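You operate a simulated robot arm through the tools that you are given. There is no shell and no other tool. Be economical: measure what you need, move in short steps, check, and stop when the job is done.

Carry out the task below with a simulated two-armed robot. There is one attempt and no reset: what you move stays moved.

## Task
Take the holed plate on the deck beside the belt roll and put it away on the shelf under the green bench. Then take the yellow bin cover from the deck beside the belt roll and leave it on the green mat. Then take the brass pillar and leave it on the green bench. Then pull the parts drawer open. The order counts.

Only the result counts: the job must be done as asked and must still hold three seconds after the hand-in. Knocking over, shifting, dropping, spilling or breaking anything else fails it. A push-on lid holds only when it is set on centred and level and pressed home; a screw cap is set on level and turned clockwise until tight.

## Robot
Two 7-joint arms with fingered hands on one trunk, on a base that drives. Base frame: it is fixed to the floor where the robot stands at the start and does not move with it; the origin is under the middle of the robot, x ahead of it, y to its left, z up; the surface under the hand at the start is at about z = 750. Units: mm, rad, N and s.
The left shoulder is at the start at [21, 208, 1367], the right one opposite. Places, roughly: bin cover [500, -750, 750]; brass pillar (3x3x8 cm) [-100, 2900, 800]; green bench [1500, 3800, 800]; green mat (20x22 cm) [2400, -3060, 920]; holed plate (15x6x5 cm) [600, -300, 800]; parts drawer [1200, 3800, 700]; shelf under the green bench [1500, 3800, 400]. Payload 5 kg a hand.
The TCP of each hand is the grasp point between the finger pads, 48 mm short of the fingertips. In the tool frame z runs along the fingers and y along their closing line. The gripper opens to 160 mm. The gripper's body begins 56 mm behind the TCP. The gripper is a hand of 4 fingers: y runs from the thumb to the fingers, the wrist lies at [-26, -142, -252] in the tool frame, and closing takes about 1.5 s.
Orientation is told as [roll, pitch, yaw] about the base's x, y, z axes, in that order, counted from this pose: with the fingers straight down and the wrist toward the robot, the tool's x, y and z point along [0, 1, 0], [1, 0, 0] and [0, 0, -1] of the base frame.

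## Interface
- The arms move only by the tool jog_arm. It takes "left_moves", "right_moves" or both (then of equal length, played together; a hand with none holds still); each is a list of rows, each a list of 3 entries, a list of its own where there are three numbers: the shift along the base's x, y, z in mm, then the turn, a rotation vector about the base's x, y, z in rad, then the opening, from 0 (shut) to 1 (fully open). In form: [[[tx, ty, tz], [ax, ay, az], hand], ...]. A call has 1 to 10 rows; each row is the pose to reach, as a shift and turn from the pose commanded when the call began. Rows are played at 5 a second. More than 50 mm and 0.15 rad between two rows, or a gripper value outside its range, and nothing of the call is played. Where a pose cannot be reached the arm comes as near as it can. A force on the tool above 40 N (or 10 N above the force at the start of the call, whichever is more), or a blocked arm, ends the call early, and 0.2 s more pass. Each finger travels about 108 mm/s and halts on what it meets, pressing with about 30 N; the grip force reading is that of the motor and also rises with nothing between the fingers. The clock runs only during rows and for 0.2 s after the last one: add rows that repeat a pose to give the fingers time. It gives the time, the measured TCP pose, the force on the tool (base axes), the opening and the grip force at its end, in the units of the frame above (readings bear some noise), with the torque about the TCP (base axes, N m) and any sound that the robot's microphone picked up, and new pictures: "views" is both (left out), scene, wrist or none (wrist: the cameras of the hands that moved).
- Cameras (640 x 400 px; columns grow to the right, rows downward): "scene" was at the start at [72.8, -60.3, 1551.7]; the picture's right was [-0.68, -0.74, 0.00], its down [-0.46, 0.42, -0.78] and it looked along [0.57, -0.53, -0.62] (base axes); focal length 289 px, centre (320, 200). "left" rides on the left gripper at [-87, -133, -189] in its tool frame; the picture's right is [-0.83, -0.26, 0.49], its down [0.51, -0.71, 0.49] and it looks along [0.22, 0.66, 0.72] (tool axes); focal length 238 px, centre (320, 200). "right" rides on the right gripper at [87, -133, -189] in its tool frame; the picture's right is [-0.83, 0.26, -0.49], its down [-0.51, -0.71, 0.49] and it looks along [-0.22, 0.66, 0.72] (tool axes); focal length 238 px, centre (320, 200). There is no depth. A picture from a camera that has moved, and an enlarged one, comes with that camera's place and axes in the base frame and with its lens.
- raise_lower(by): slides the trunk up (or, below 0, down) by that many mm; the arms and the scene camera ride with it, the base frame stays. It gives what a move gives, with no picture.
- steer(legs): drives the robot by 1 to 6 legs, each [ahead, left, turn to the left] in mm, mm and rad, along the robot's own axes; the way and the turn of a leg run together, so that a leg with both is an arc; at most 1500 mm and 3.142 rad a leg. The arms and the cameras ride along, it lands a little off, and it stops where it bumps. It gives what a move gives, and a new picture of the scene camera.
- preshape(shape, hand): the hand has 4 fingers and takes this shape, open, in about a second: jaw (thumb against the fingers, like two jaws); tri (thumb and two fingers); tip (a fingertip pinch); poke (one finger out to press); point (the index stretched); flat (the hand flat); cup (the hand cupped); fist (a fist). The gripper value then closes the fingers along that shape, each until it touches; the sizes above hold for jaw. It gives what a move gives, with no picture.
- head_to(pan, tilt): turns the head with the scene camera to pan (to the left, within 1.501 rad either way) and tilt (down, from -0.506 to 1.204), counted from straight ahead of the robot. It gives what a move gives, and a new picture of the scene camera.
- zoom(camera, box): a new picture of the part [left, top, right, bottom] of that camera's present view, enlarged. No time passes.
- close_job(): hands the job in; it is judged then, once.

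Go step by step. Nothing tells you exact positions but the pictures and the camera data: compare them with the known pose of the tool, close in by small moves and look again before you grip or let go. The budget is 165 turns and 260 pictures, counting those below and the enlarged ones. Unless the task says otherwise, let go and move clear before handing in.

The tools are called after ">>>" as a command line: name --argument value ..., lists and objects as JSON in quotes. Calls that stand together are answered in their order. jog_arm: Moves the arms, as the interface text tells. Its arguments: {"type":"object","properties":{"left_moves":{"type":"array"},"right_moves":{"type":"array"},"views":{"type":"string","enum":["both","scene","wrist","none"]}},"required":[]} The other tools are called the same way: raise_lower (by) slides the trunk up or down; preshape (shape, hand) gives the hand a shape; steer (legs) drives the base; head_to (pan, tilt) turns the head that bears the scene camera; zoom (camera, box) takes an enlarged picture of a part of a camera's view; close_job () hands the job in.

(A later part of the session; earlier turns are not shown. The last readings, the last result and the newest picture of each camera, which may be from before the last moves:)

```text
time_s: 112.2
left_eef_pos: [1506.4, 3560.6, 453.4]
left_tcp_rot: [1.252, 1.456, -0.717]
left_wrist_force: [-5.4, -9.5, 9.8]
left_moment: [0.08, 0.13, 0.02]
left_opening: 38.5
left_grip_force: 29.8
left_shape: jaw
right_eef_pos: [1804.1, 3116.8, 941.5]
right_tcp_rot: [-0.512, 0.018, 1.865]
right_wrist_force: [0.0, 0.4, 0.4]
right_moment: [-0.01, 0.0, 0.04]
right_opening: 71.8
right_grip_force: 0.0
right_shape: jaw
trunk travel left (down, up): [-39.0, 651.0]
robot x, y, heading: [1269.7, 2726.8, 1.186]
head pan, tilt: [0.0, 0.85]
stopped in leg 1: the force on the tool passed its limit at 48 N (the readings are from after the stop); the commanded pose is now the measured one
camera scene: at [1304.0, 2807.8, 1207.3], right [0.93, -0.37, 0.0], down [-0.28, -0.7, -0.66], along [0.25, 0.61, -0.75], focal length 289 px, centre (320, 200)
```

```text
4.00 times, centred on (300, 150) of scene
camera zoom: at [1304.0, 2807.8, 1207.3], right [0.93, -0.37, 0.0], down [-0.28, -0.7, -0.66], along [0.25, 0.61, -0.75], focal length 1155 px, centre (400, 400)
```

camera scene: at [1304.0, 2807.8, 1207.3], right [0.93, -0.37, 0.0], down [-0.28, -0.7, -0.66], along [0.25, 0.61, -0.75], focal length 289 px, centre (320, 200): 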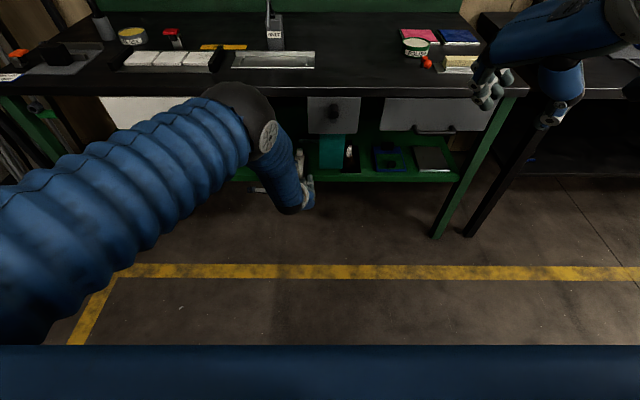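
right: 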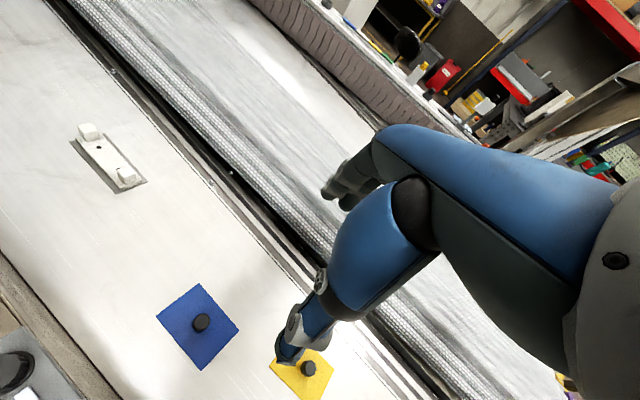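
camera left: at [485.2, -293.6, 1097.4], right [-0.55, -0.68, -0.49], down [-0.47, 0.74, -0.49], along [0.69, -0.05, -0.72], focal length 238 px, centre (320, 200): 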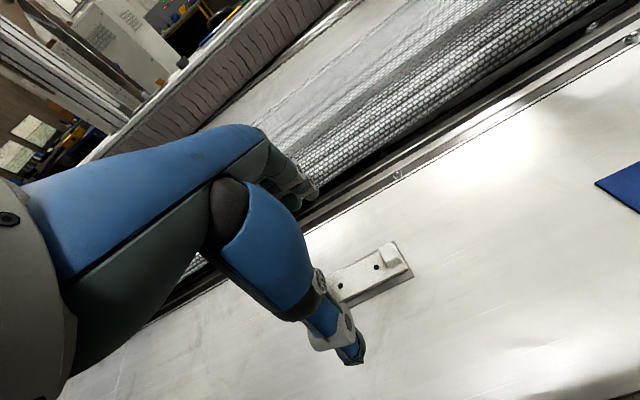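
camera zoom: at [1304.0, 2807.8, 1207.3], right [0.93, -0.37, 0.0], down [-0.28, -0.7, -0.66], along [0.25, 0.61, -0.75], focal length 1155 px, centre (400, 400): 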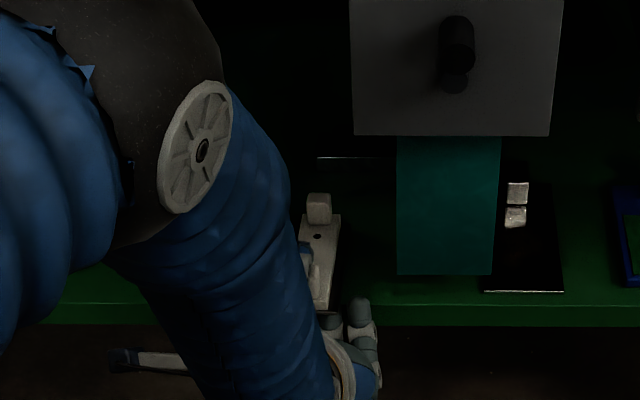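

The fingers under the plate met the shelf's front edge — exactly the overhang position I wanted. Back off 6 mm and lower until the plate rests on the shelf.

>>> jog_arm --left_moves '[[[-2, -6, 0], [0, 0, 0], 0], [[-2, -6, -6], [0, 0, 0], 0], [[-2, -6, -12], [0, 0, 0], 0], [[-2, -6, -18], [0, 0, 0], 0], [[-2, -6, -24], [0, 0, 0], 0], [[-2, -6, -30], [0, 0, 0], 0]]' --views "none"

>>> zoom --camera "right" --box '[150, 30, 342, 150]'

>>> zoom --camera "scene" --box '[220, 100, 380, 200]'

```text
time_s: 113.5
left_eef_pos: [1507.1, 3555.6, 433.3]
left_tcp_rot: [1.359, 1.459, -0.608]
left_wrist_force: [-11.3, -25.8, 25.5]
left_moment: [0.67, -0.42, 0.28]
left_opening: 40.9
left_grip_force: 30.3
left_shape: jaw
right_eef_pos: [1804.1, 3113.8, 941.9]
right_tcp_rot: [-0.512, 0.018, 1.866]
right_wrist_force: [-0.1, -0.3, -0.2]
right_moment: [0.01, -0.03, 0.04]
right_opening: 71.9
right_grip_force: 0.2
right_shape: jaw
trunk travel left (down, up): [-39.0, 651.0]
robot x, y, heading: [1270.9, 2727.2, 1.186]
head pan, tilt: [0.0, 0.85]
stopped in row 6 (left hand): the force on the tool passed its limit at 44 N (the readings are from after the stop); the commanded pose is now the measured one
```

```text
3.33 times, centred on (246, 90) of right
camera zoom: at [1680.5, 2941.0, 1066.4], right [0.39, 0.4, 0.83], down [0.86, -0.48, -0.17], along [0.33, 0.78, -0.53], focal length 794 px, centre (567, 567)
```

zoom: 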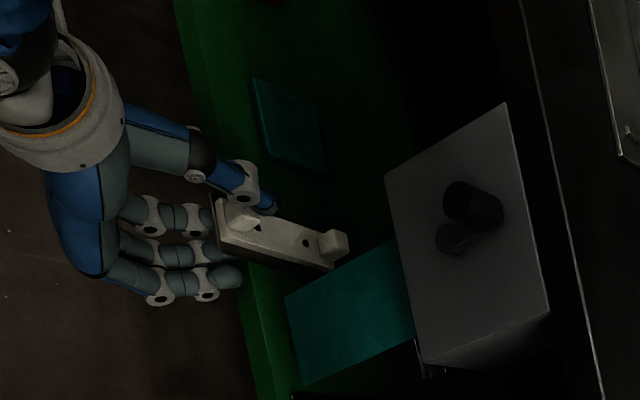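

```text
4.00 times, centred on (300, 150) of scene
camera zoom: at [1303.2, 2805.5, 1207.5], right [0.93, -0.37, 0.0], down [-0.28, -0.7, -0.66], along [0.25, 0.61, -0.75], focal length 1155 px, centre (400, 400)
```

zoom: 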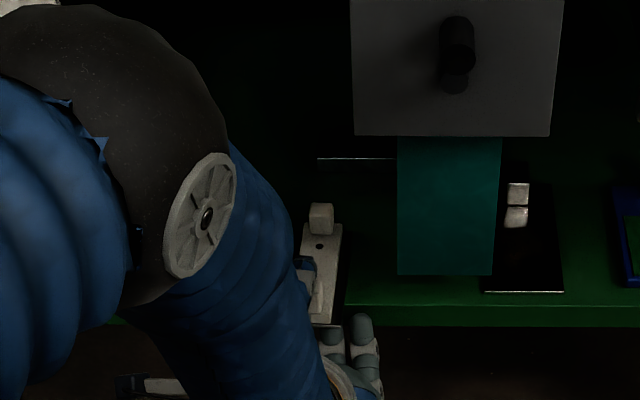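

>>> jog_arm --left_moves '[[[-2, -6, 4], [0, 0, 0], 0], [[-5, -13, 4], [0, 0, 0], 0], [[-5, -13, 0], [0, 0, 0], 0], [[-5, -13, -5], [0, 0, 0], 0], [[-5, -13, -10], [0, 0, 0], 0], [[-5, -13, -15], [0, 0, 0], 0]]' --views "none"

>>> zoom --camera "right" --box '[150, 30, 342, 150]'

>>> zoom --camera "left" --box '[0, 0, 640, 400]'

```text
time_s: 114.7
left_eef_pos: [1504.8, 3550.2, 429.1]
left_tcp_rot: [1.499, 1.462, -0.471]
left_wrist_force: [-2.6, -7.5, 30.2]
left_moment: [1.43, -0.65, 0.02]
left_opening: 39.3
left_grip_force: 29.9
left_shape: jaw
right_eef_pos: [1804.3, 3116.6, 942.7]
right_tcp_rot: [-0.511, 0.019, 1.866]
right_wrist_force: [0.6, 1.2, -0.8]
right_moment: [-0.08, 0.03, -0.03]
right_opening: 72.1
right_grip_force: 0.0
right_shape: jaw
trunk travel left (down, up): [-39.0, 651.0]
robot x, y, heading: [1272.4, 2729.6, 1.186]
head pan, tilt: [0.0, 0.85]
stopped in row 6 (left hand): the force on the tool passed its limit at 50 N (the readings are from after the stop); the commanded pose is now the measured one
```

```text
3.33 times, centred on (246, 90) of right
camera zoom: at [1681.1, 2942.1, 1065.6], right [0.39, 0.41, 0.83], down [0.86, -0.48, -0.17], along [0.33, 0.78, -0.54], focal length 794 px, centre (567, 567)
```

zoom: 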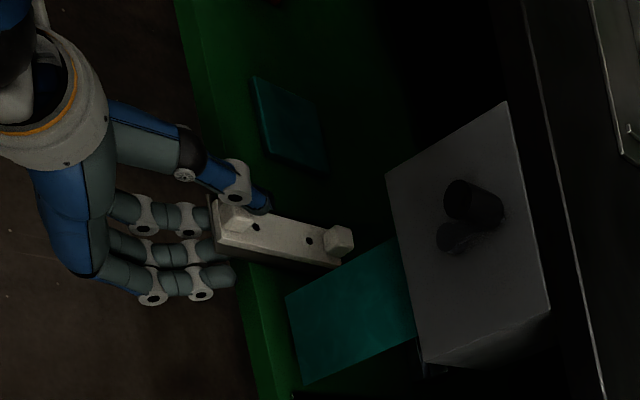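

```text
1.00 times, centred on (320, 200) of left (not enlarged: the box is as wide or as high as the picture)
camera zoom: at [1338.0, 3415.2, 553.5], right [-0.6, 0.78, 0.16], down [0.59, 0.29, 0.76], along [0.55, 0.55, -0.63], focal length 238 px, centre (320, 200)
```

zoom: 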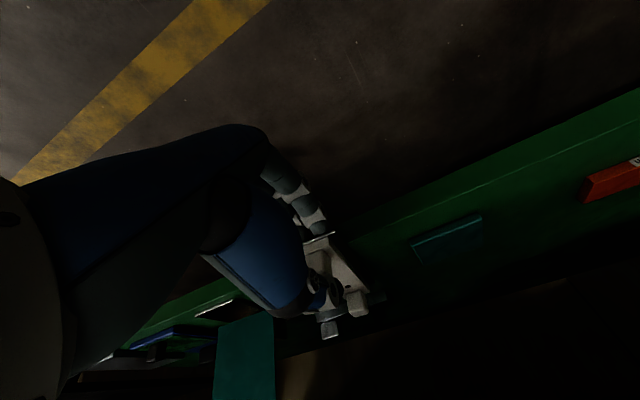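

>>> jog_arm --left_moves '[[[-2, -5, 4], [0, 0, 0], 0], [[-4, -11, 4], [0, 0, 0], 0], [[-4, -11, 0], [0, 0, 0], 0], [[-4, -11, -5], [0, 0, 0], 0], [[-4, -11, -10], [0, 0, 0], 0], [[-4, -11, -15], [0, 0, 0], 0]]' --views "none"

>>> zoom --camera "right" --box '[190, 60, 286, 120]'

>>> zoom --camera "left" --box '[240, 180, 432, 300]'

```text
time_s: 115.7
left_eef_pos: [1499.0, 3537.3, 425.0]
left_tcp_rot: [1.481, 1.457, -0.486]
left_wrist_force: [-6.5, -13.9, 26.2]
left_moment: [1.59, -0.7, 0.01]
left_opening: 40.3
left_grip_force: 29.7
left_shape: jaw
right_eef_pos: [1803.7, 3116.4, 942.3]
right_tcp_rot: [-0.512, 0.02, 1.865]
right_wrist_force: [0.6, 1.0, -0.1]
right_moment: [-0.03, 0.0, -0.01]
right_opening: 71.9
right_grip_force: 0.0
right_shape: jaw
trunk travel left (down, up): [-39.0, 651.0]
robot x, y, heading: [1273.0, 2730.1, 1.185]
head pan, tilt: [0.0, 0.85]
stopped in row 4 (left hand): the force on the tool passed its limit at 45 N (the readings are from after the stop); the commanded pose is now the measured one
```

```text
6.67 times, centred on (238, 90) of right
camera zoom: at [1680.6, 2941.5, 1065.9], right [0.39, 0.4, 0.83], down [0.86, -0.48, -0.17], along [0.33, 0.78, -0.54], focal length 1589 px, centre (867, 933)
```

zoom: 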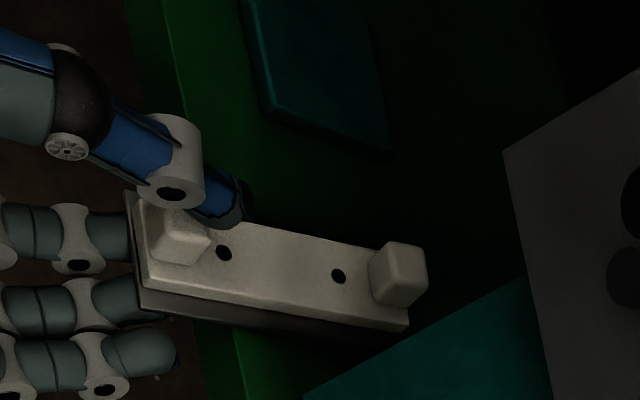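

```text
3.33 times, centred on (336, 240) of left
camera zoom: at [1332.5, 3402.4, 548.6], right [-0.6, 0.78, 0.16], down [0.58, 0.3, 0.76], along [0.55, 0.55, -0.63], focal length 794 px, centre (267, 67)
```

zoom: 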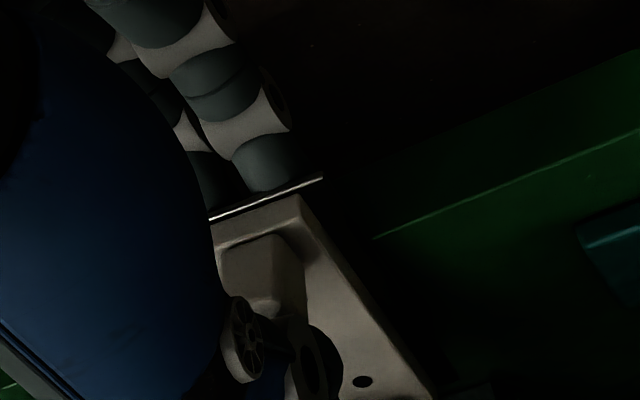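

Contact is at the shelf's edge, so the plate is pitched slightly up at its far end. I'll pitch the hand down about 0.1 rad and settle again.

>>> jog_arm --left_moves '[[[0, 0, 8], [0, 0, 0], 0], [[0, 0, 12], [-0.047, 0.018, 0], 0], [[0, 0, 14], [-0.093, 0.037, 0], 0], [[3, 8, 14], [-0.093, 0.037, 0], 0], [[3, 8, 10], [-0.093, 0.037, 0], 0], [[3, 8, 6], [-0.093, 0.037, 0], 0], [[3, 8, 3], [-0.093, 0.037, 0], 0], [[3, 8, 0], [-0.093, 0.037, 0], 0]]' --views "none"

>>> zoom --camera "right" --box '[190, 60, 286, 120]'

```text
time_s: 117.2
left_eef_pos: [1502.8, 3549.0, 434.5]
left_tcp_rot: [0.842, 1.418, -1.12]
left_wrist_force: [-2.6, -5.3, 24.4]
left_moment: [1.08, -0.43, 0.0]
left_opening: 39.7
left_grip_force: 29.4
left_shape: jaw
right_eef_pos: [1802.1, 3117.6, 943.0]
right_tcp_rot: [-0.511, 0.02, 1.866]
right_wrist_force: [1.0, 0.0, -0.8]
right_moment: [-0.04, -0.01, -0.01]
right_opening: 71.7
right_grip_force: 0.0
right_shape: jaw
trunk travel left (down, up): [-39.0, 651.0]
robot x, y, heading: [1269.6, 2727.7, 1.193]
head pan, tilt: [0.0, 0.85]
stopped in row 7 (left hand): the force on the tool passed its limit at 41 N (the readings are from after the stop); the commanded pose is now the measured one
```

```text
6.67 times, centred on (238, 90) of right
camera zoom: at [1680.7, 2942.0, 1065.7], right [0.39, 0.41, 0.83], down [0.86, -0.48, -0.17], along [0.33, 0.78, -0.54], focal length 1589 px, centre (867, 933)
```

zoom: 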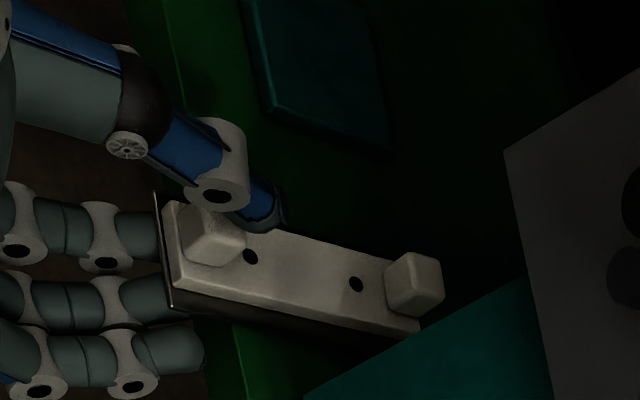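

Fingertips keep meeting the shelf edge. I'll pitch the plate down more so its far end lands on the shelf while the fingers pass above the edge, and move in 30 mm.

>>> jog_arm --left_moves '[[[0, 0, 10], [0, 0, 0], 0], [[0, 0, 22], [-0.06, 0.024, 0], 0], [[0, 0, 30], [-0.12, 0.048, 0], 0], [[6, 14, 30], [-0.13, 0.052, 0], 0], [[11, 28, 30], [-0.13, 0.052, 0], 0], [[11, 28, 25], [-0.13, 0.052, 0], 0], [[11, 28, 20], [-0.13, 0.052, 0], 0], [[11, 28, 16], [-0.13, 0.052, 0], 0]]' --views "none"

>>> zoom --camera "right" --box '[190, 60, 286, 120]'

>>> zoom --camera "left" --box '[240, 180, 432, 300]'

```text
time_s: 118.4
left_eef_pos: [1509.1, 3562.0, 451.2]
left_tcp_rot: [0.396, 1.276, -1.557]
left_wrist_force: [-6.3, -13.0, 6.9]
left_moment: [0.19, -0.03, -0.23]
left_opening: 39.1
left_grip_force: 29.4
left_shape: jaw
right_eef_pos: [1802.0, 3117.5, 941.6]
right_tcp_rot: [-0.509, 0.022, 1.866]
right_wrist_force: [0.0, 1.2, -1.1]
right_moment: [-0.11, 0.0, -0.04]
right_opening: 71.9
right_grip_force: 0.0
right_shape: jaw
trunk travel left (down, up): [-39.0, 651.0]
robot x, y, heading: [1271.5, 2725.9, 1.194]
head pan, tilt: [0.0, 0.85]
stopped in row 6 (left hand): the force on the tool passed its limit at 48 N (the readings are from after the stop); the commanded pose is now the measured one
```

```text
6.67 times, centred on (238, 90) of right
camera zoom: at [1680.8, 2943.2, 1065.2], right [0.39, 0.41, 0.83], down [0.86, -0.48, -0.17], along [0.33, 0.78, -0.54], focal length 1589 px, centre (867, 933)
```

zoom: 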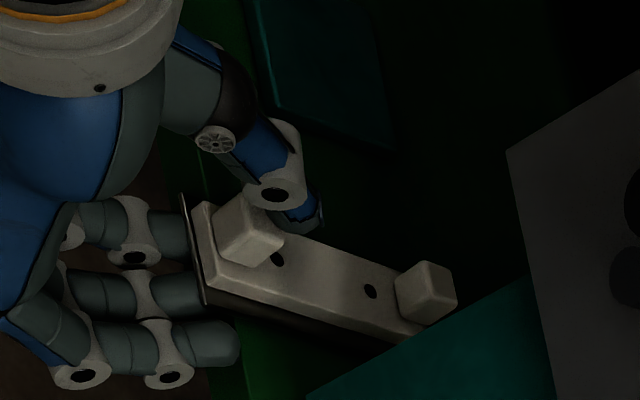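

```text
3.33 times, centred on (336, 240) of left
camera zoom: at [1357.1, 3464.1, 618.6], right [-0.6, 0.8, 0.02], down [0.65, 0.46, 0.6], along [0.47, 0.37, -0.8], focal length 794 px, centre (267, 67)
```

zoom: 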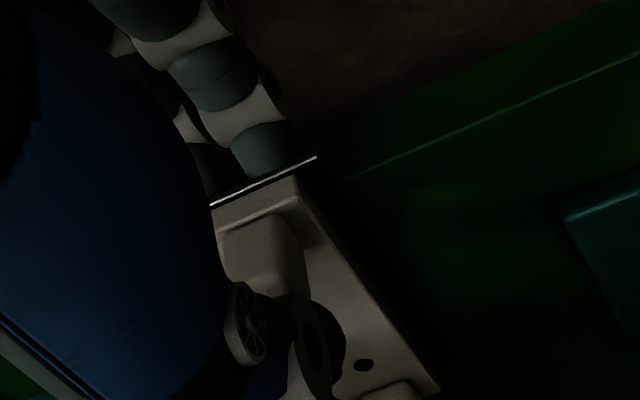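

I'll return to the level pose where the plate lay flat on the shelf with the fingers just outside the edge, settling gently.

>>> jog_arm --left_moves '[[[-4, -11, 6], [0, 0, 0], 0], [[-7, -18, 6], [0.12, -0.047, 0], 0], [[-9, -24, 4], [0.24, -0.0955, 0], 0], [[-9, -24, -4], [0.24, -0.0955, 0], 0], [[-9, -24, -12], [0.24, -0.0955, 0], 0], [[-9, -24, -18], [0.24, -0.0955, 0], 0], [[-9, -24, -21], [0.24, -0.0955, 0], 0], [[-9, -24, -23], [0.24, -0.0955, 0], 0]]' --views "none"

>>> zoom --camera "right" --box '[190, 60, 286, 120]'

```text
time_s: 120.2
left_eef_pos: [1500.9, 3541.5, 431.6]
left_tcp_rot: [1.515, 1.456, -0.454]
left_wrist_force: [-2.0, -3.7, 14.0]
left_moment: [0.81, -0.17, 0.04]
left_opening: 38.3
left_grip_force: 30.1
left_shape: jaw
right_eef_pos: [1803.2, 3115.8, 943.1]
right_tcp_rot: [-0.512, 0.018, 1.867]
right_wrist_force: [0.1, -0.4, -0.9]
right_moment: [0.0, -0.02, -0.05]
right_opening: 71.7
right_grip_force: 0.1
right_shape: jaw
trunk travel left (down, up): [-39.0, 651.0]
robot x, y, heading: [1271.3, 2729.0, 1.192]
head pan, tilt: [0.0, 0.85]
```

```text
6.67 times, centred on (238, 90) of right
camera zoom: at [1680.5, 2942.1, 1065.9], right [0.39, 0.41, 0.83], down [0.86, -0.48, -0.17], along [0.33, 0.78, -0.54], focal length 1589 px, centre (867, 933)
```

zoom: 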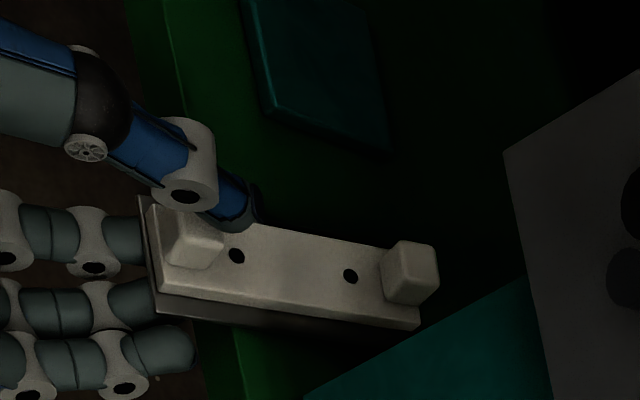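

>>> zoom --camera "scene" --box '[260, 110, 356, 170]'

>>> zoom --camera "left" --box '[240, 180, 432, 300]'

```text
6.67 times, centred on (308, 140) of scene
camera zoom: at [1303.4, 2806.3, 1207.5], right [0.93, -0.37, 0.0], down [-0.28, -0.7, -0.66], along [0.24, 0.61, -0.75], focal length 1925 px, centre (400, 600)
```

zoom: 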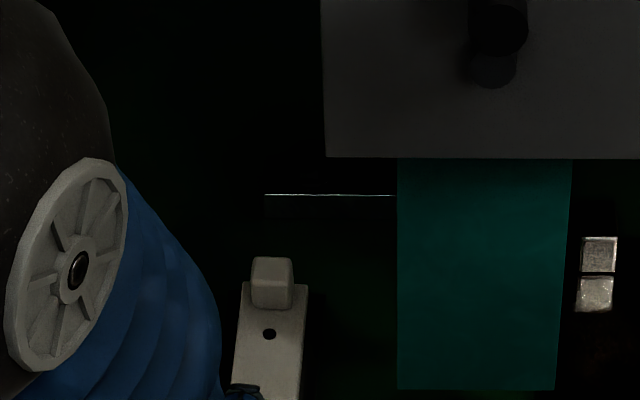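

```text
3.33 times, centred on (336, 240) of left
camera zoom: at [1334.7, 3406.8, 554.8], right [-0.6, 0.78, 0.16], down [0.58, 0.29, 0.76], along [0.55, 0.55, -0.63], focal length 794 px, centre (267, 67)
```

zoom: 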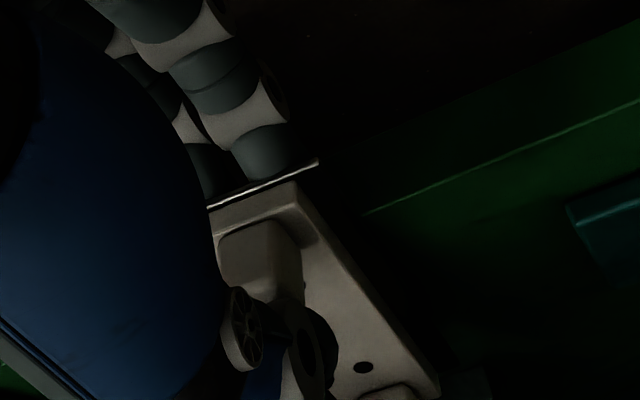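

The plate is pitched up about 0.2 rad in the grip, and the shelf top is near z≈415. I'll pitch the hand down 0.2 about the edge contact so the plate lies flat.

>>> jog_arm --left_moves '[[[0, 0, 6], [0, 0, 0], 0], [[0, 0, 14], [-0.062, 0.024, 0], 0], [[0, 0, 20], [-0.124, 0.049, 0], 0], [[0, 0, 22], [-0.186, 0.073, 0], 0], [[0, 0, 18], [-0.196, 0.077, 0], 0], [[0, 0, 15], [-0.196, 0.077, 0], 0], [[0, 0, 12], [-0.196, 0.077, 0], 0], [[0, 0, 12], [-0.196, 0.077, 0], 0]]' --views "none"

>>> zoom --camera "right" --box '[190, 60, 286, 120]'

>>> zoom --camera "left" --box '[240, 180, 432, 300]'

```text
time_s: 122.0
left_eef_pos: [1501.1, 3541.2, 443.8]
left_tcp_rot: [0.488, 1.325, -1.466]
left_wrist_force: [-0.2, -5.6, 19.4]
left_moment: [1.04, -0.35, -0.01]
left_opening: 38.5
left_grip_force: 29.6
left_shape: jaw
right_eef_pos: [1802.6, 3116.5, 941.1]
right_tcp_rot: [-0.511, 0.019, 1.866]
right_wrist_force: [-0.8, -0.6, -0.4]
right_moment: [-0.02, 0.01, -0.05]
right_opening: 71.8
right_grip_force: 0.0
right_shape: jaw
trunk travel left (down, up): [-39.0, 651.0]
robot x, y, heading: [1272.5, 2725.6, 1.192]
head pan, tilt: [0.0, 0.85]
```

```text
6.67 times, centred on (238, 90) of right
camera zoom: at [1680.4, 2941.6, 1066.0], right [0.39, 0.4, 0.83], down [0.86, -0.48, -0.17], along [0.33, 0.78, -0.54], focal length 1589 px, centre (867, 933)
```

zoom: 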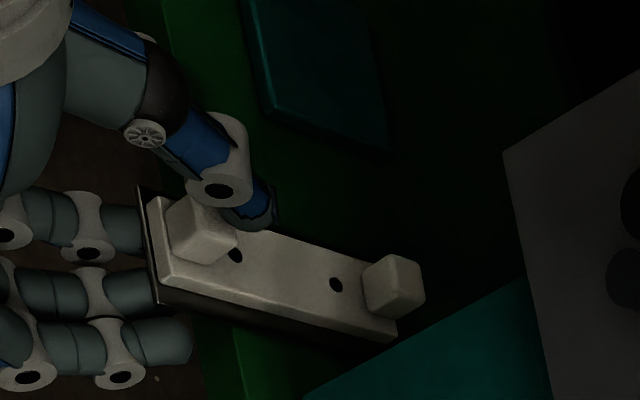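

```text
3.33 times, centred on (336, 240) of left
camera zoom: at [1345.4, 3434.5, 603.0], right [-0.6, 0.8, 0.05], down [0.64, 0.43, 0.64], along [0.49, 0.41, -0.77], focal length 794 px, centre (267, 67)
```

zoom: 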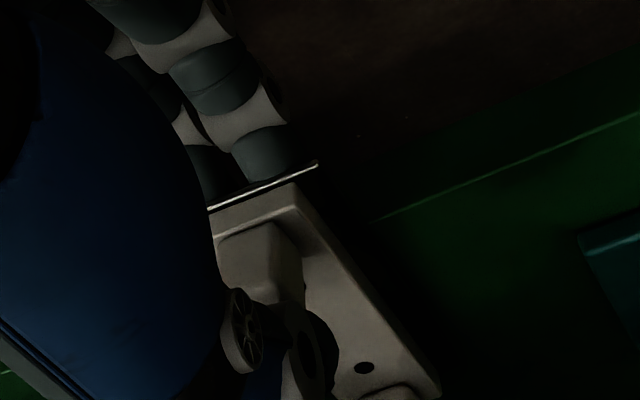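

Analysis: the plate is now level about 17 mm above the shelf with the fingertips resting on the edge. I'll raise, slide 40 mm further in so fingers pass over the shelf, then set down.

>>> jog_arm --left_moves '[[[0, 0, 8], [0, 0, 0], 0], [[0, 0, 16], [0, 0, 0], 0], [[4, 9, 16], [0, 0, 0], 0], [[7, 19, 16], [0, 0, 0], 0], [[11, 28, 16], [0, 0, 0], 0], [[15, 37, 16], [0, 0, 0], 0], [[15, 37, 12], [0, 0, 0], 0], [[15, 37, 8], [0, 0, 0], 0], [[15, 37, 5], [0, 0, 0], 0], [[15, 37, 2], [0, 0, 0], 0]]' --views "none"

>>> zoom --camera "right" --box '[190, 60, 286, 120]'

>>> zoom --camera "left" --box '[240, 180, 432, 300]'

```text
time_s: 123.3
left_eef_pos: [1508.9, 3562.0, 449.5]
left_tcp_rot: [0.449, 1.304, -1.502]
left_wrist_force: [-5.4, -11.4, 5.8]
left_moment: [0.08, 0.05, -0.14]
left_opening: 38.9
left_grip_force: 30.0
left_shape: jaw
right_eef_pos: [1802.6, 3117.3, 941.0]
right_tcp_rot: [-0.513, 0.021, 1.867]
right_wrist_force: [-0.3, 0.7, -1.4]
right_moment: [-0.03, 0.02, -0.01]
right_opening: 71.9
right_grip_force: 0.1
right_shape: jaw
trunk travel left (down, up): [-39.0, 651.0]
robot x, y, heading: [1270.0, 2726.8, 1.188]
head pan, tilt: [0.0, 0.85]
stopped in row 6 (left hand): the force on the tool passed its limit at 51 N (the readings are from after the stop); the commanded pose is now the measured one
```

```text
6.67 times, centred on (238, 90) of right
camera zoom: at [1680.4, 2942.5, 1065.3], right [0.39, 0.41, 0.83], down [0.86, -0.48, -0.17], along [0.33, 0.78, -0.54], focal length 1589 px, centre (867, 933)
```

zoom: 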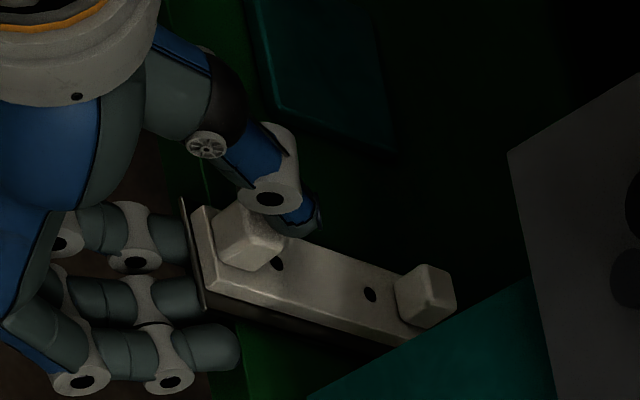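

```text
3.33 times, centred on (336, 240) of left
camera zoom: at [1355.7, 3457.2, 612.0], right [-0.6, 0.8, 0.04], down [0.64, 0.45, 0.63], along [0.48, 0.4, -0.78], focal length 794 px, centre (267, 67)
```

zoom: 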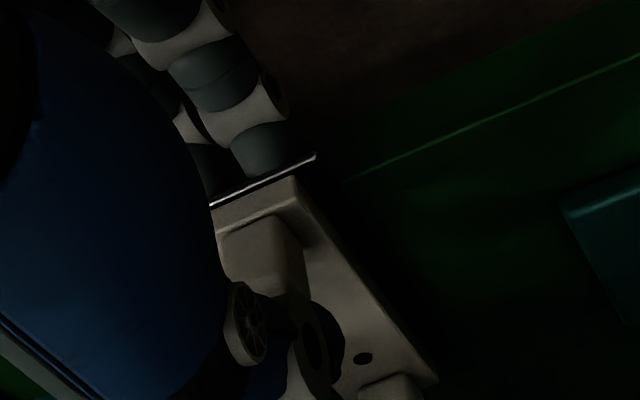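

>>> zoom --camera "scene" --box '[260, 140, 356, 200]'

>>> zoom --camera "right" --box '[170, 70, 250, 120]'

```text
6.67 times, centred on (308, 170) of scene
camera zoom: at [1303.5, 2806.6, 1207.3], right [0.93, -0.37, 0.0], down [-0.28, -0.7, -0.66], along [0.24, 0.61, -0.75], focal length 1925 px, centre (400, 400)
```

zoom: 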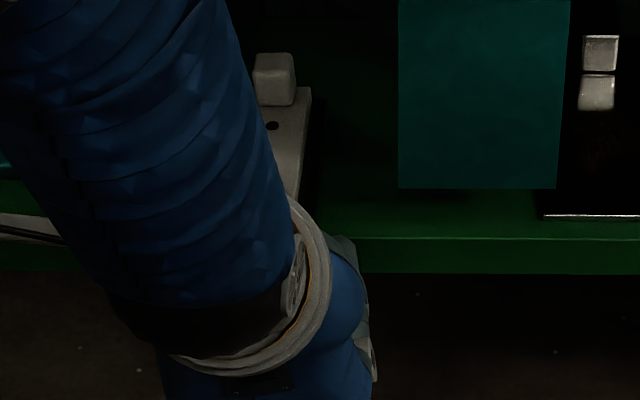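

```text
8.00 times, centred on (210, 95) of right
camera zoom: at [1680.4, 2942.5, 1065.3], right [0.39, 0.41, 0.83], down [0.86, -0.48, -0.17], along [0.33, 0.78, -0.54], focal length 1907 px, centre (1200, 1040)
```

zoom: 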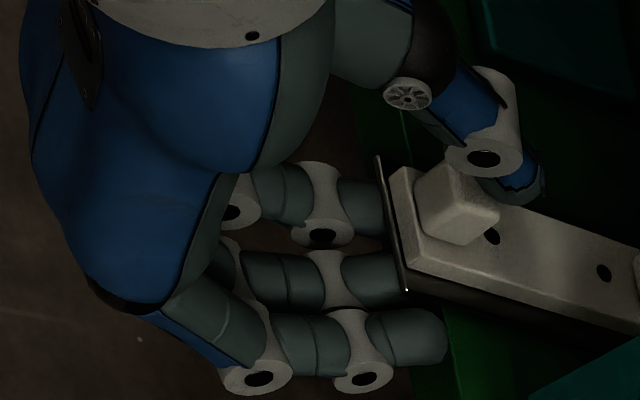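

The fingertips (z≈400–419) hit the shelf's front face. I'll back off, raise 22 mm, then go in.

>>> jog_arm --left_moves '[[[-4, -9, 0], [0, 0, 0], 0], [[-4, -9, 12], [0, 0, 0], 0], [[-4, -9, 24], [0, 0, 0], 0], [[-4, -9, 24], [0, 0, 0], 0], [[0, 0, 24], [0, 0, 0], 0], [[4, 9, 24], [0, 0, 0], 0], [[7, 18, 24], [0, 0, 0], 0], [[10, 26, 24], [0, 0, 0], 0], [[10, 26, 24], [0, 0, 0], 0]]' --views "none"

>>> zoom --camera "right" --box '[190, 60, 286, 120]'

>>> zoom --camera "left" --box '[240, 180, 432, 300]'

```text
time_s: 125.0
left_eef_pos: [1516.4, 3577.6, 470.4]
left_tcp_rot: [0.434, 1.297, -1.518]
left_wrist_force: [-9.9, -19.7, 18.3]
left_moment: [-0.8, 0.01, -0.42]
left_opening: 38.9
left_grip_force: 30.2
left_shape: jaw
right_eef_pos: [1801.7, 3116.1, 942.2]
right_tcp_rot: [-0.513, 0.019, 1.87]
right_wrist_force: [0.6, 0.7, -0.2]
right_moment: [-0.03, 0.01, -0.02]
right_opening: 71.6
right_grip_force: 0.0
right_shape: jaw
trunk travel left (down, up): [-39.0, 651.0]
robot x, y, heading: [1269.7, 2726.0, 1.191]
head pan, tilt: [0.0, 0.85]
stopped in row 8 (left hand): the force on the tool passed its limit at 46 N (the readings are from after the stop); the commanded pose is now the measured one
```

```text
6.67 times, centred on (238, 90) of right
camera zoom: at [1679.5, 2940.9, 1066.1], right [0.39, 0.41, 0.83], down [0.86, -0.48, -0.17], along [0.33, 0.78, -0.54], focal length 1589 px, centre (867, 933)
```

zoom: 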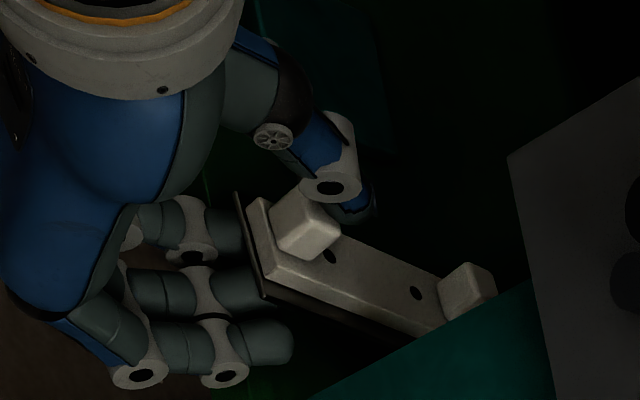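

```text
3.33 times, centred on (336, 240) of left
camera zoom: at [1363.0, 3474.1, 634.2], right [-0.6, 0.8, 0.03], down [0.64, 0.45, 0.62], along [0.48, 0.39, -0.78], focal length 794 px, centre (267, 67)
```

zoom: 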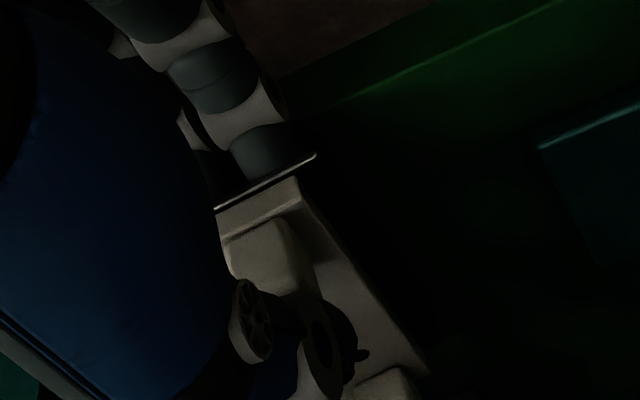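

The knuckles meet the edge here, but the plate is now well in (centre ≈60 mm past the edge). I'll pitch down so the far end touches the shelf.

>>> jog_arm --left_moves '[[[-2, -5, 2], [0, 0, 0], 0], [[-2, -5, 2], [-0.093, 0.037, 0], 0], [[-2, -5, 2], [-0.186, 0.073, 0], 0], [[-2, -5, 2], [-0.26, 0.103, 0], 0], [[-2, -5, -1], [-0.26, 0.103, 0], 0], [[-2, -5, -4], [-0.26, 0.103, 0], 0]]' --views "none"

>>> zoom --camera "right" --box '[190, 60, 286, 120]'

>>> zoom --camera "left" --box '[240, 180, 432, 300]'

```text
time_s: 126.4
left_eef_pos: [1510.6, 3565.9, 454.2]
left_tcp_rot: [0.195, 1.013, -1.735]
left_wrist_force: [-1.2, -2.9, -4.5]
left_moment: [0.72, -0.18, -0.17]
left_opening: 39.6
left_grip_force: 30.2
left_shape: jaw
right_eef_pos: [1803.1, 3117.9, 940.8]
right_tcp_rot: [-0.509, 0.02, 1.869]
right_wrist_force: [-0.6, 1.0, -0.6]
right_moment: [-0.15, 0.05, -0.05]
right_opening: 71.9
right_grip_force: 0.0
right_shape: jaw
trunk travel left (down, up): [-39.0, 651.0]
robot x, y, heading: [1275.3, 2723.7, 1.196]
head pan, tilt: [0.0, 0.85]
```

```text
6.67 times, centred on (238, 90) of right
camera zoom: at [1680.6, 2943.3, 1064.5], right [0.39, 0.41, 0.83], down [0.86, -0.48, -0.17], along [0.33, 0.78, -0.54], focal length 1589 px, centre (867, 933)
```

zoom: 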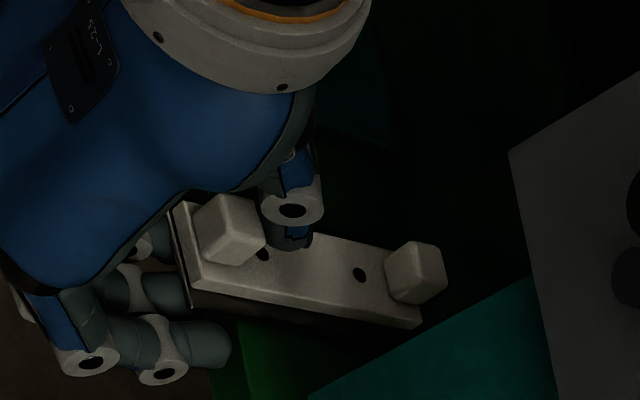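

```text
3.33 times, centred on (336, 240) of left
camera zoom: at [1378.3, 3514.1, 655.7], right [-0.6, 0.79, -0.12], down [0.7, 0.59, 0.4], along [0.39, 0.16, -0.91], focal length 794 px, centre (267, 67)
```

zoom: 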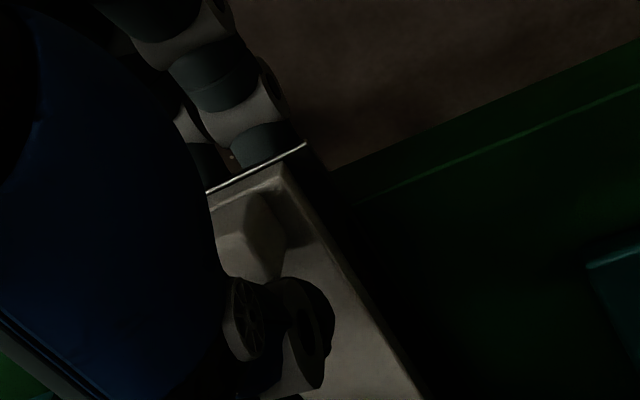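

The far end now rests on the shelf (plate centre ≈50 mm inside the edge) and the fingers are about at the edge. Releasing gently.

>>> jog_arm --left_moves '[[[0, 0, 0], [0, 0, 0], 0.27], [[0, 0, 0], [0, 0, 0], 0.32], [[0, 0, 0], [0, 0, 0], 0.38], [[0, 0, 0], [0, 0, 0], 0.44], [[0, 0, 0], [0, 0, 0], 0.5], [[0, 0, 0], [0, 0, 0], 0.5]]' --views "none"

>>> zoom --camera "right" --box '[190, 60, 286, 120]'

>>> zoom --camera "left" --box '[240, 180, 432, 300]'

```text
time_s: 127.8
left_eef_pos: [1515.5, 3573.5, 465.4]
left_tcp_rot: [0.208, 1.029, -1.725]
left_wrist_force: [-0.5, -0.4, 0.7]
left_moment: [0.02, 0.0, -0.03]
left_opening: 79.3
left_grip_force: 0.0
left_shape: jaw
right_eef_pos: [1802.1, 3116.9, 940.5]
right_tcp_rot: [-0.511, 0.022, 1.869]
right_wrist_force: [0.5, 0.2, 0.0]
right_moment: [-0.01, -0.01, -0.02]
right_opening: 72.0
right_grip_force: 0.0
right_shape: jaw
trunk travel left (down, up): [-39.0, 651.0]
robot x, y, heading: [1274.7, 2724.6, 1.187]
head pan, tilt: [0.0, 0.85]
```

```text
6.67 times, centred on (238, 90) of right
camera zoom: at [1680.2, 2942.4, 1065.5], right [0.39, 0.41, 0.83], down [0.86, -0.48, -0.17], along [0.33, 0.78, -0.54], focal length 1589 px, centre (867, 933)
```

zoom: 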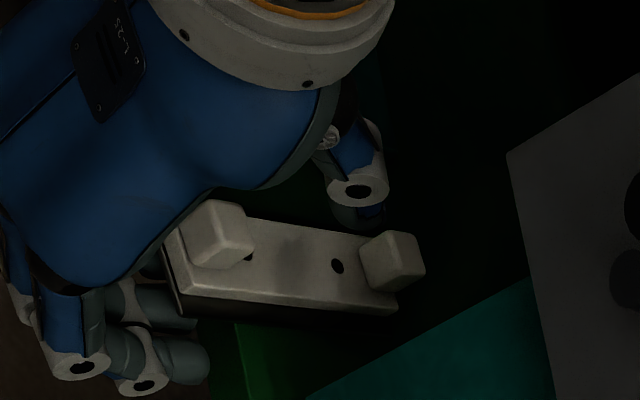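

```text
3.33 times, centred on (336, 240) of left
camera zoom: at [1380.2, 3518.0, 664.4], right [-0.6, 0.79, -0.11], down [0.7, 0.59, 0.41], along [0.39, 0.17, -0.9], focal length 794 px, centre (267, 67)
```

zoom: 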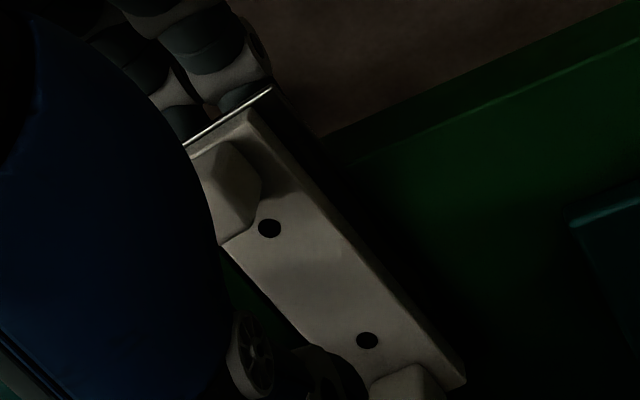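

Released; the plate rests far end on the shelf. Now withdraw the fingers straight back.

>>> jog_arm --left_moves '[[[-5, -12, 0], [0, 0, 0], 0.5], [[-9, -23, 0], [0, 0, 0], 0.5], [[-14, -35, 0], [0, 0, 0], 0.5], [[-18, -46, 0], [0, 0, 0], 0.5], [[-18, -46, 0], [0, 0, 0], 0.5]]' --views "none"

>>> zoom --camera "right" --box '[190, 60, 286, 120]'

>>> zoom --camera "left" --box '[240, 180, 432, 300]'

```text
time_s: 129.0
left_eef_pos: [1497.2, 3528.0, 465.2]
left_tcp_rot: [0.208, 1.03, -1.725]
left_wrist_force: [0.4, 0.7, 0.2]
left_moment: [0.04, 0.02, 0.03]
left_opening: 79.3
left_grip_force: 0.0
left_shape: jaw
right_eef_pos: [1802.9, 3116.4, 940.9]
right_tcp_rot: [-0.511, 0.021, 1.868]
right_wrist_force: [0.0, 0.2, 0.2]
right_moment: [0.0, 0.0, -0.01]
right_opening: 72.0
right_grip_force: 0.1
right_shape: jaw
trunk travel left (down, up): [-39.0, 651.0]
robot x, y, heading: [1268.8, 2723.2, 1.19]
head pan, tilt: [0.0, 0.85]
```

```text
6.67 times, centred on (238, 90) of right
camera zoom: at [1680.2, 2942.4, 1065.4], right [0.39, 0.41, 0.83], down [0.86, -0.48, -0.17], along [0.33, 0.78, -0.54], focal length 1589 px, centre (867, 933)
```

zoom: 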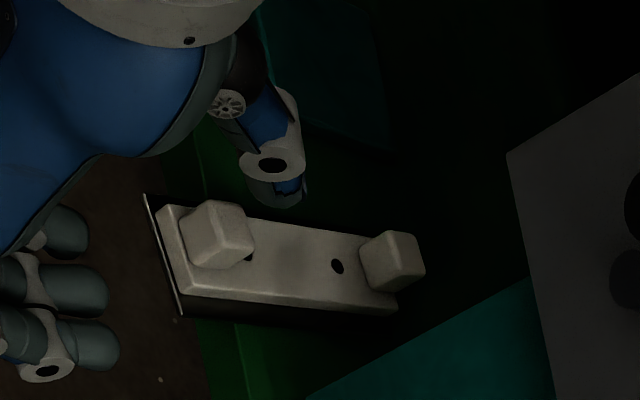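

```text
3.33 times, centred on (336, 240) of left
camera zoom: at [1363.1, 3472.0, 664.4], right [-0.6, 0.79, -0.11], down [0.7, 0.59, 0.41], along [0.39, 0.17, -0.9], focal length 794 px, centre (267, 67)
```

zoom: 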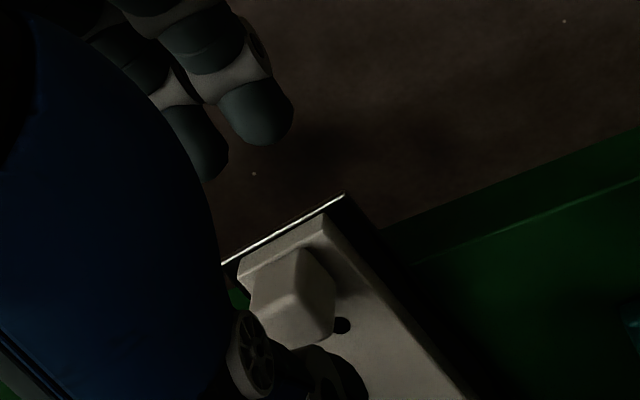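

The plate stayed on the shelf with about 35 mm overhang. I'll back off, close the hand and push it in by the near block.

>>> jog_arm --left_moves '[[[-10, -26, 3], [0, 0, 0], 0.3], [[-10, -26, 3], [0, 0, 0], 0.0], [[-10, -26, 3], [0, 0, 0], 0.0], [[-10, -26, 3], [0, 0, 0], 0.0], [[-10, -26, 3], [0, 0, 0], 0.0]]' --views "none"

>>> zoom --camera "right" --box '[180, 60, 276, 120]'

>>> zoom --camera "left" --box '[240, 180, 432, 300]'

```text
time_s: 130.2
left_eef_pos: [1487.3, 3501.4, 467.8]
left_tcp_rot: [0.209, 1.03, -1.723]
left_wrist_force: [-0.5, -0.8, -0.6]
left_moment: [-0.04, 0.03, 0.03]
left_opening: 0.1
left_grip_force: 29.7
left_shape: jaw
right_eef_pos: [1802.7, 3117.6, 941.8]
right_tcp_rot: [-0.51, 0.02, 1.867]
right_wrist_force: [0.2, 0.7, -0.1]
right_moment: [0.0, -0.03, -0.01]
right_opening: 71.9
right_grip_force: 0.0
right_shape: jaw
trunk travel left (down, up): [-39.0, 651.0]
robot x, y, heading: [1275.3, 2725.8, 1.192]
head pan, tilt: [0.0, 0.85]
```

```text
6.67 times, centred on (228, 90) of right
camera zoom: at [1680.2, 2942.4, 1065.4], right [0.39, 0.41, 0.83], down [0.86, -0.48, -0.17], along [0.33, 0.78, -0.54], focal length 1589 px, centre (933, 933)
```

zoom: 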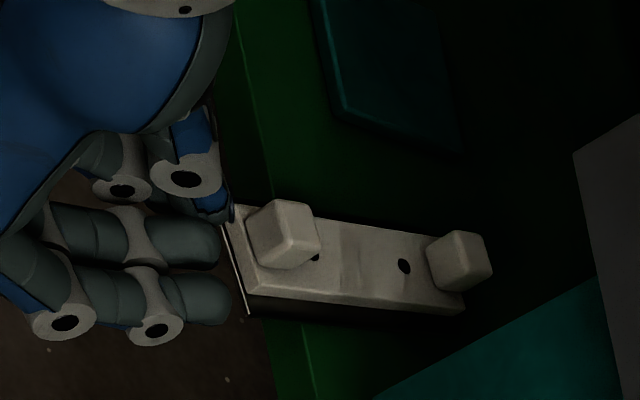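

```text
3.33 times, centred on (336, 240) of left
camera zoom: at [1353.6, 3445.7, 667.0], right [-0.6, 0.79, -0.11], down [0.7, 0.59, 0.41], along [0.39, 0.17, -0.9], focal length 794 px, centre (267, 67)
```

zoom: 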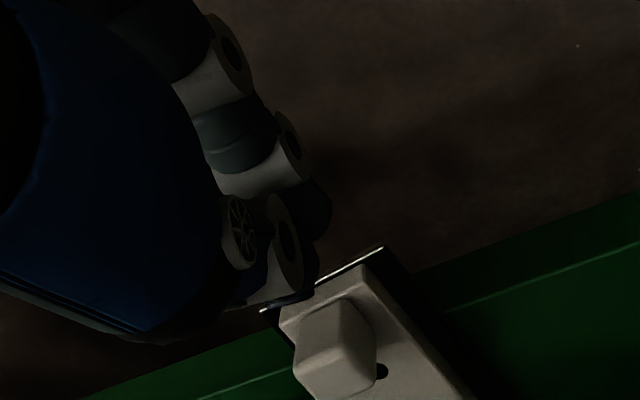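

>>> jog_arm --left_moves '[[[4, 10, 0], [0, 0, 0], 0], [[8, 20, 0], [0, 0, 0], 0], [[12, 30, 0], [0, 0, 0], 0], [[16, 40, 0], [0, 0, 0], 0], [[20, 50, 0], [0, 0, 0], 0], [[24, 60, 0], [0, 0, 0], 0]]' --views "none"

>>> zoom --camera "right" --box '[180, 60, 276, 120]'

>>> zoom --camera "left" --box '[240, 180, 432, 300]'

```text
time_s: 131.6
left_eef_pos: [1510.3, 3562.1, 467.8]
left_tcp_rot: [0.209, 1.032, -1.726]
left_wrist_force: [-0.6, -0.7, -0.3]
left_moment: [0.06, -0.01, 0.01]
left_opening: 0.0
left_grip_force: 30.0
left_shape: jaw
right_eef_pos: [1801.9, 3116.4, 940.5]
right_tcp_rot: [-0.511, 0.02, 1.867]
right_wrist_force: [-0.7, -0.4, 0.8]
right_moment: [-0.01, -0.01, 0.02]
right_opening: 71.8
right_grip_force: 0.1
right_shape: jaw
trunk travel left (down, up): [-39.0, 651.0]
robot x, y, heading: [1272.2, 2723.7, 1.195]
head pan, tilt: [0.0, 0.85]
```

```text
6.67 times, centred on (228, 90) of right
camera zoom: at [1680.1, 2942.5, 1065.5], right [0.39, 0.41, 0.83], down [0.86, -0.48, -0.17], along [0.33, 0.78, -0.54], focal length 1589 px, centre (933, 933)
```

zoom: 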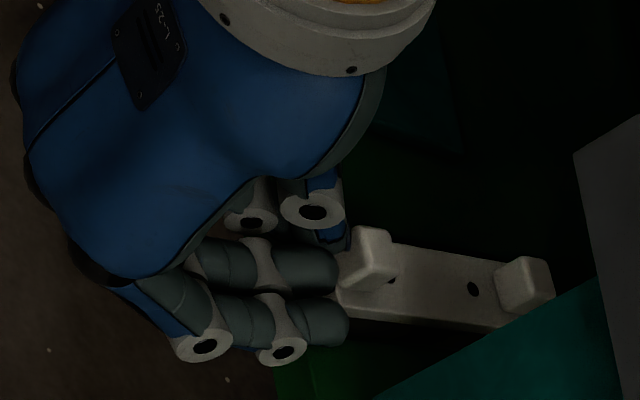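

```text
3.33 times, centred on (336, 240) of left
camera zoom: at [1375.7, 3506.6, 667.2], right [-0.6, 0.79, -0.11], down [0.69, 0.59, 0.42], along [0.39, 0.17, -0.9], focal length 794 px, centre (267, 67)
```

zoom: 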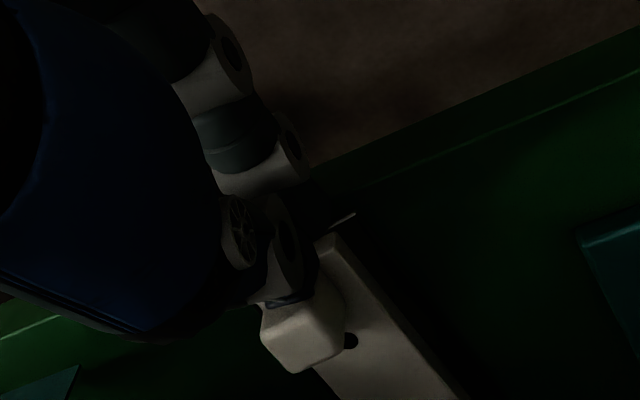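

>>> jog_arm --left_moves '[[[4, 10, 2], [0, 0, 0], 0], [[8, 20, 4], [0, 0, 0], 0], [[8, 20, 4], [0, 0, 0], 0], [[0, 0, 6], [0, 0, 0], 0], [[-15, -38, 6], [0, 0, 0], 0], [[-30, -76, 6], [0, 0, 0], 0], [[-45, -114, 6], [0, 0, 0], 0], [[-60, -152, 6], [0, 0, 0], 0], [[-75, -190, 6], [0, 0, 0], 0]]' --views "none"

>>> zoom --camera "right" --box '[170, 50, 330, 150]'

>>> zoom --camera "left" --box '[240, 180, 560, 380]'

```text
time_s: 133.6
left_eef_pos: [1435.4, 3371.8, 475.6]
left_tcp_rot: [0.208, 1.032, -1.726]
left_wrist_force: [0.8, 2.0, 0.5]
left_moment: [-0.18, 0.07, 0.04]
left_opening: 0.0
left_grip_force: 29.9
left_shape: jaw
right_eef_pos: [1802.1, 3117.5, 941.9]
right_tcp_rot: [-0.512, 0.019, 1.867]
right_wrist_force: [-0.3, -0.9, -0.1]
right_moment: [0.01, 0.0, -0.01]
right_opening: 72.0
right_grip_force: 0.0
right_shape: jaw
trunk travel left (down, up): [-39.0, 651.0]
robot x, y, heading: [1271.5, 2725.8, 1.192]
head pan, tilt: [0.0, 0.85]
```

```text
4.00 times, centred on (250, 100) of right
camera zoom: at [1679.9, 2942.2, 1065.6], right [0.39, 0.41, 0.83], down [0.86, -0.48, -0.17], along [0.33, 0.78, -0.54], focal length 953 px, centre (600, 600)
```

zoom: 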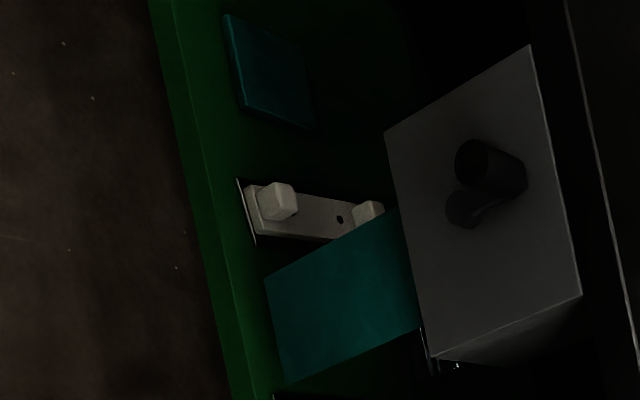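

```text
2.00 times, centred on (400, 280) of left
camera zoom: at [1301.0, 3315.8, 675.2], right [-0.6, 0.79, -0.11], down [0.7, 0.59, 0.42], along [0.39, 0.17, -0.9], focal length 477 px, centre (160, 40)
```

zoom: 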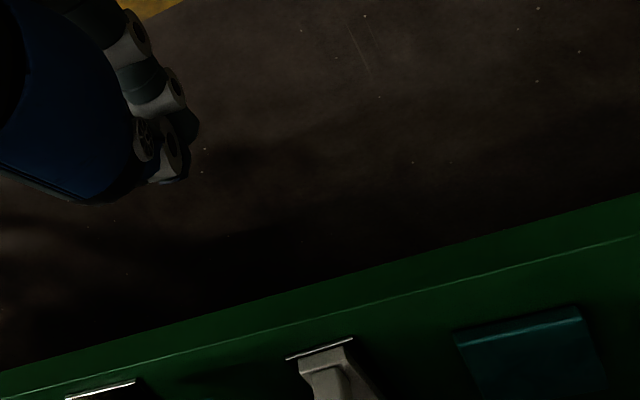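

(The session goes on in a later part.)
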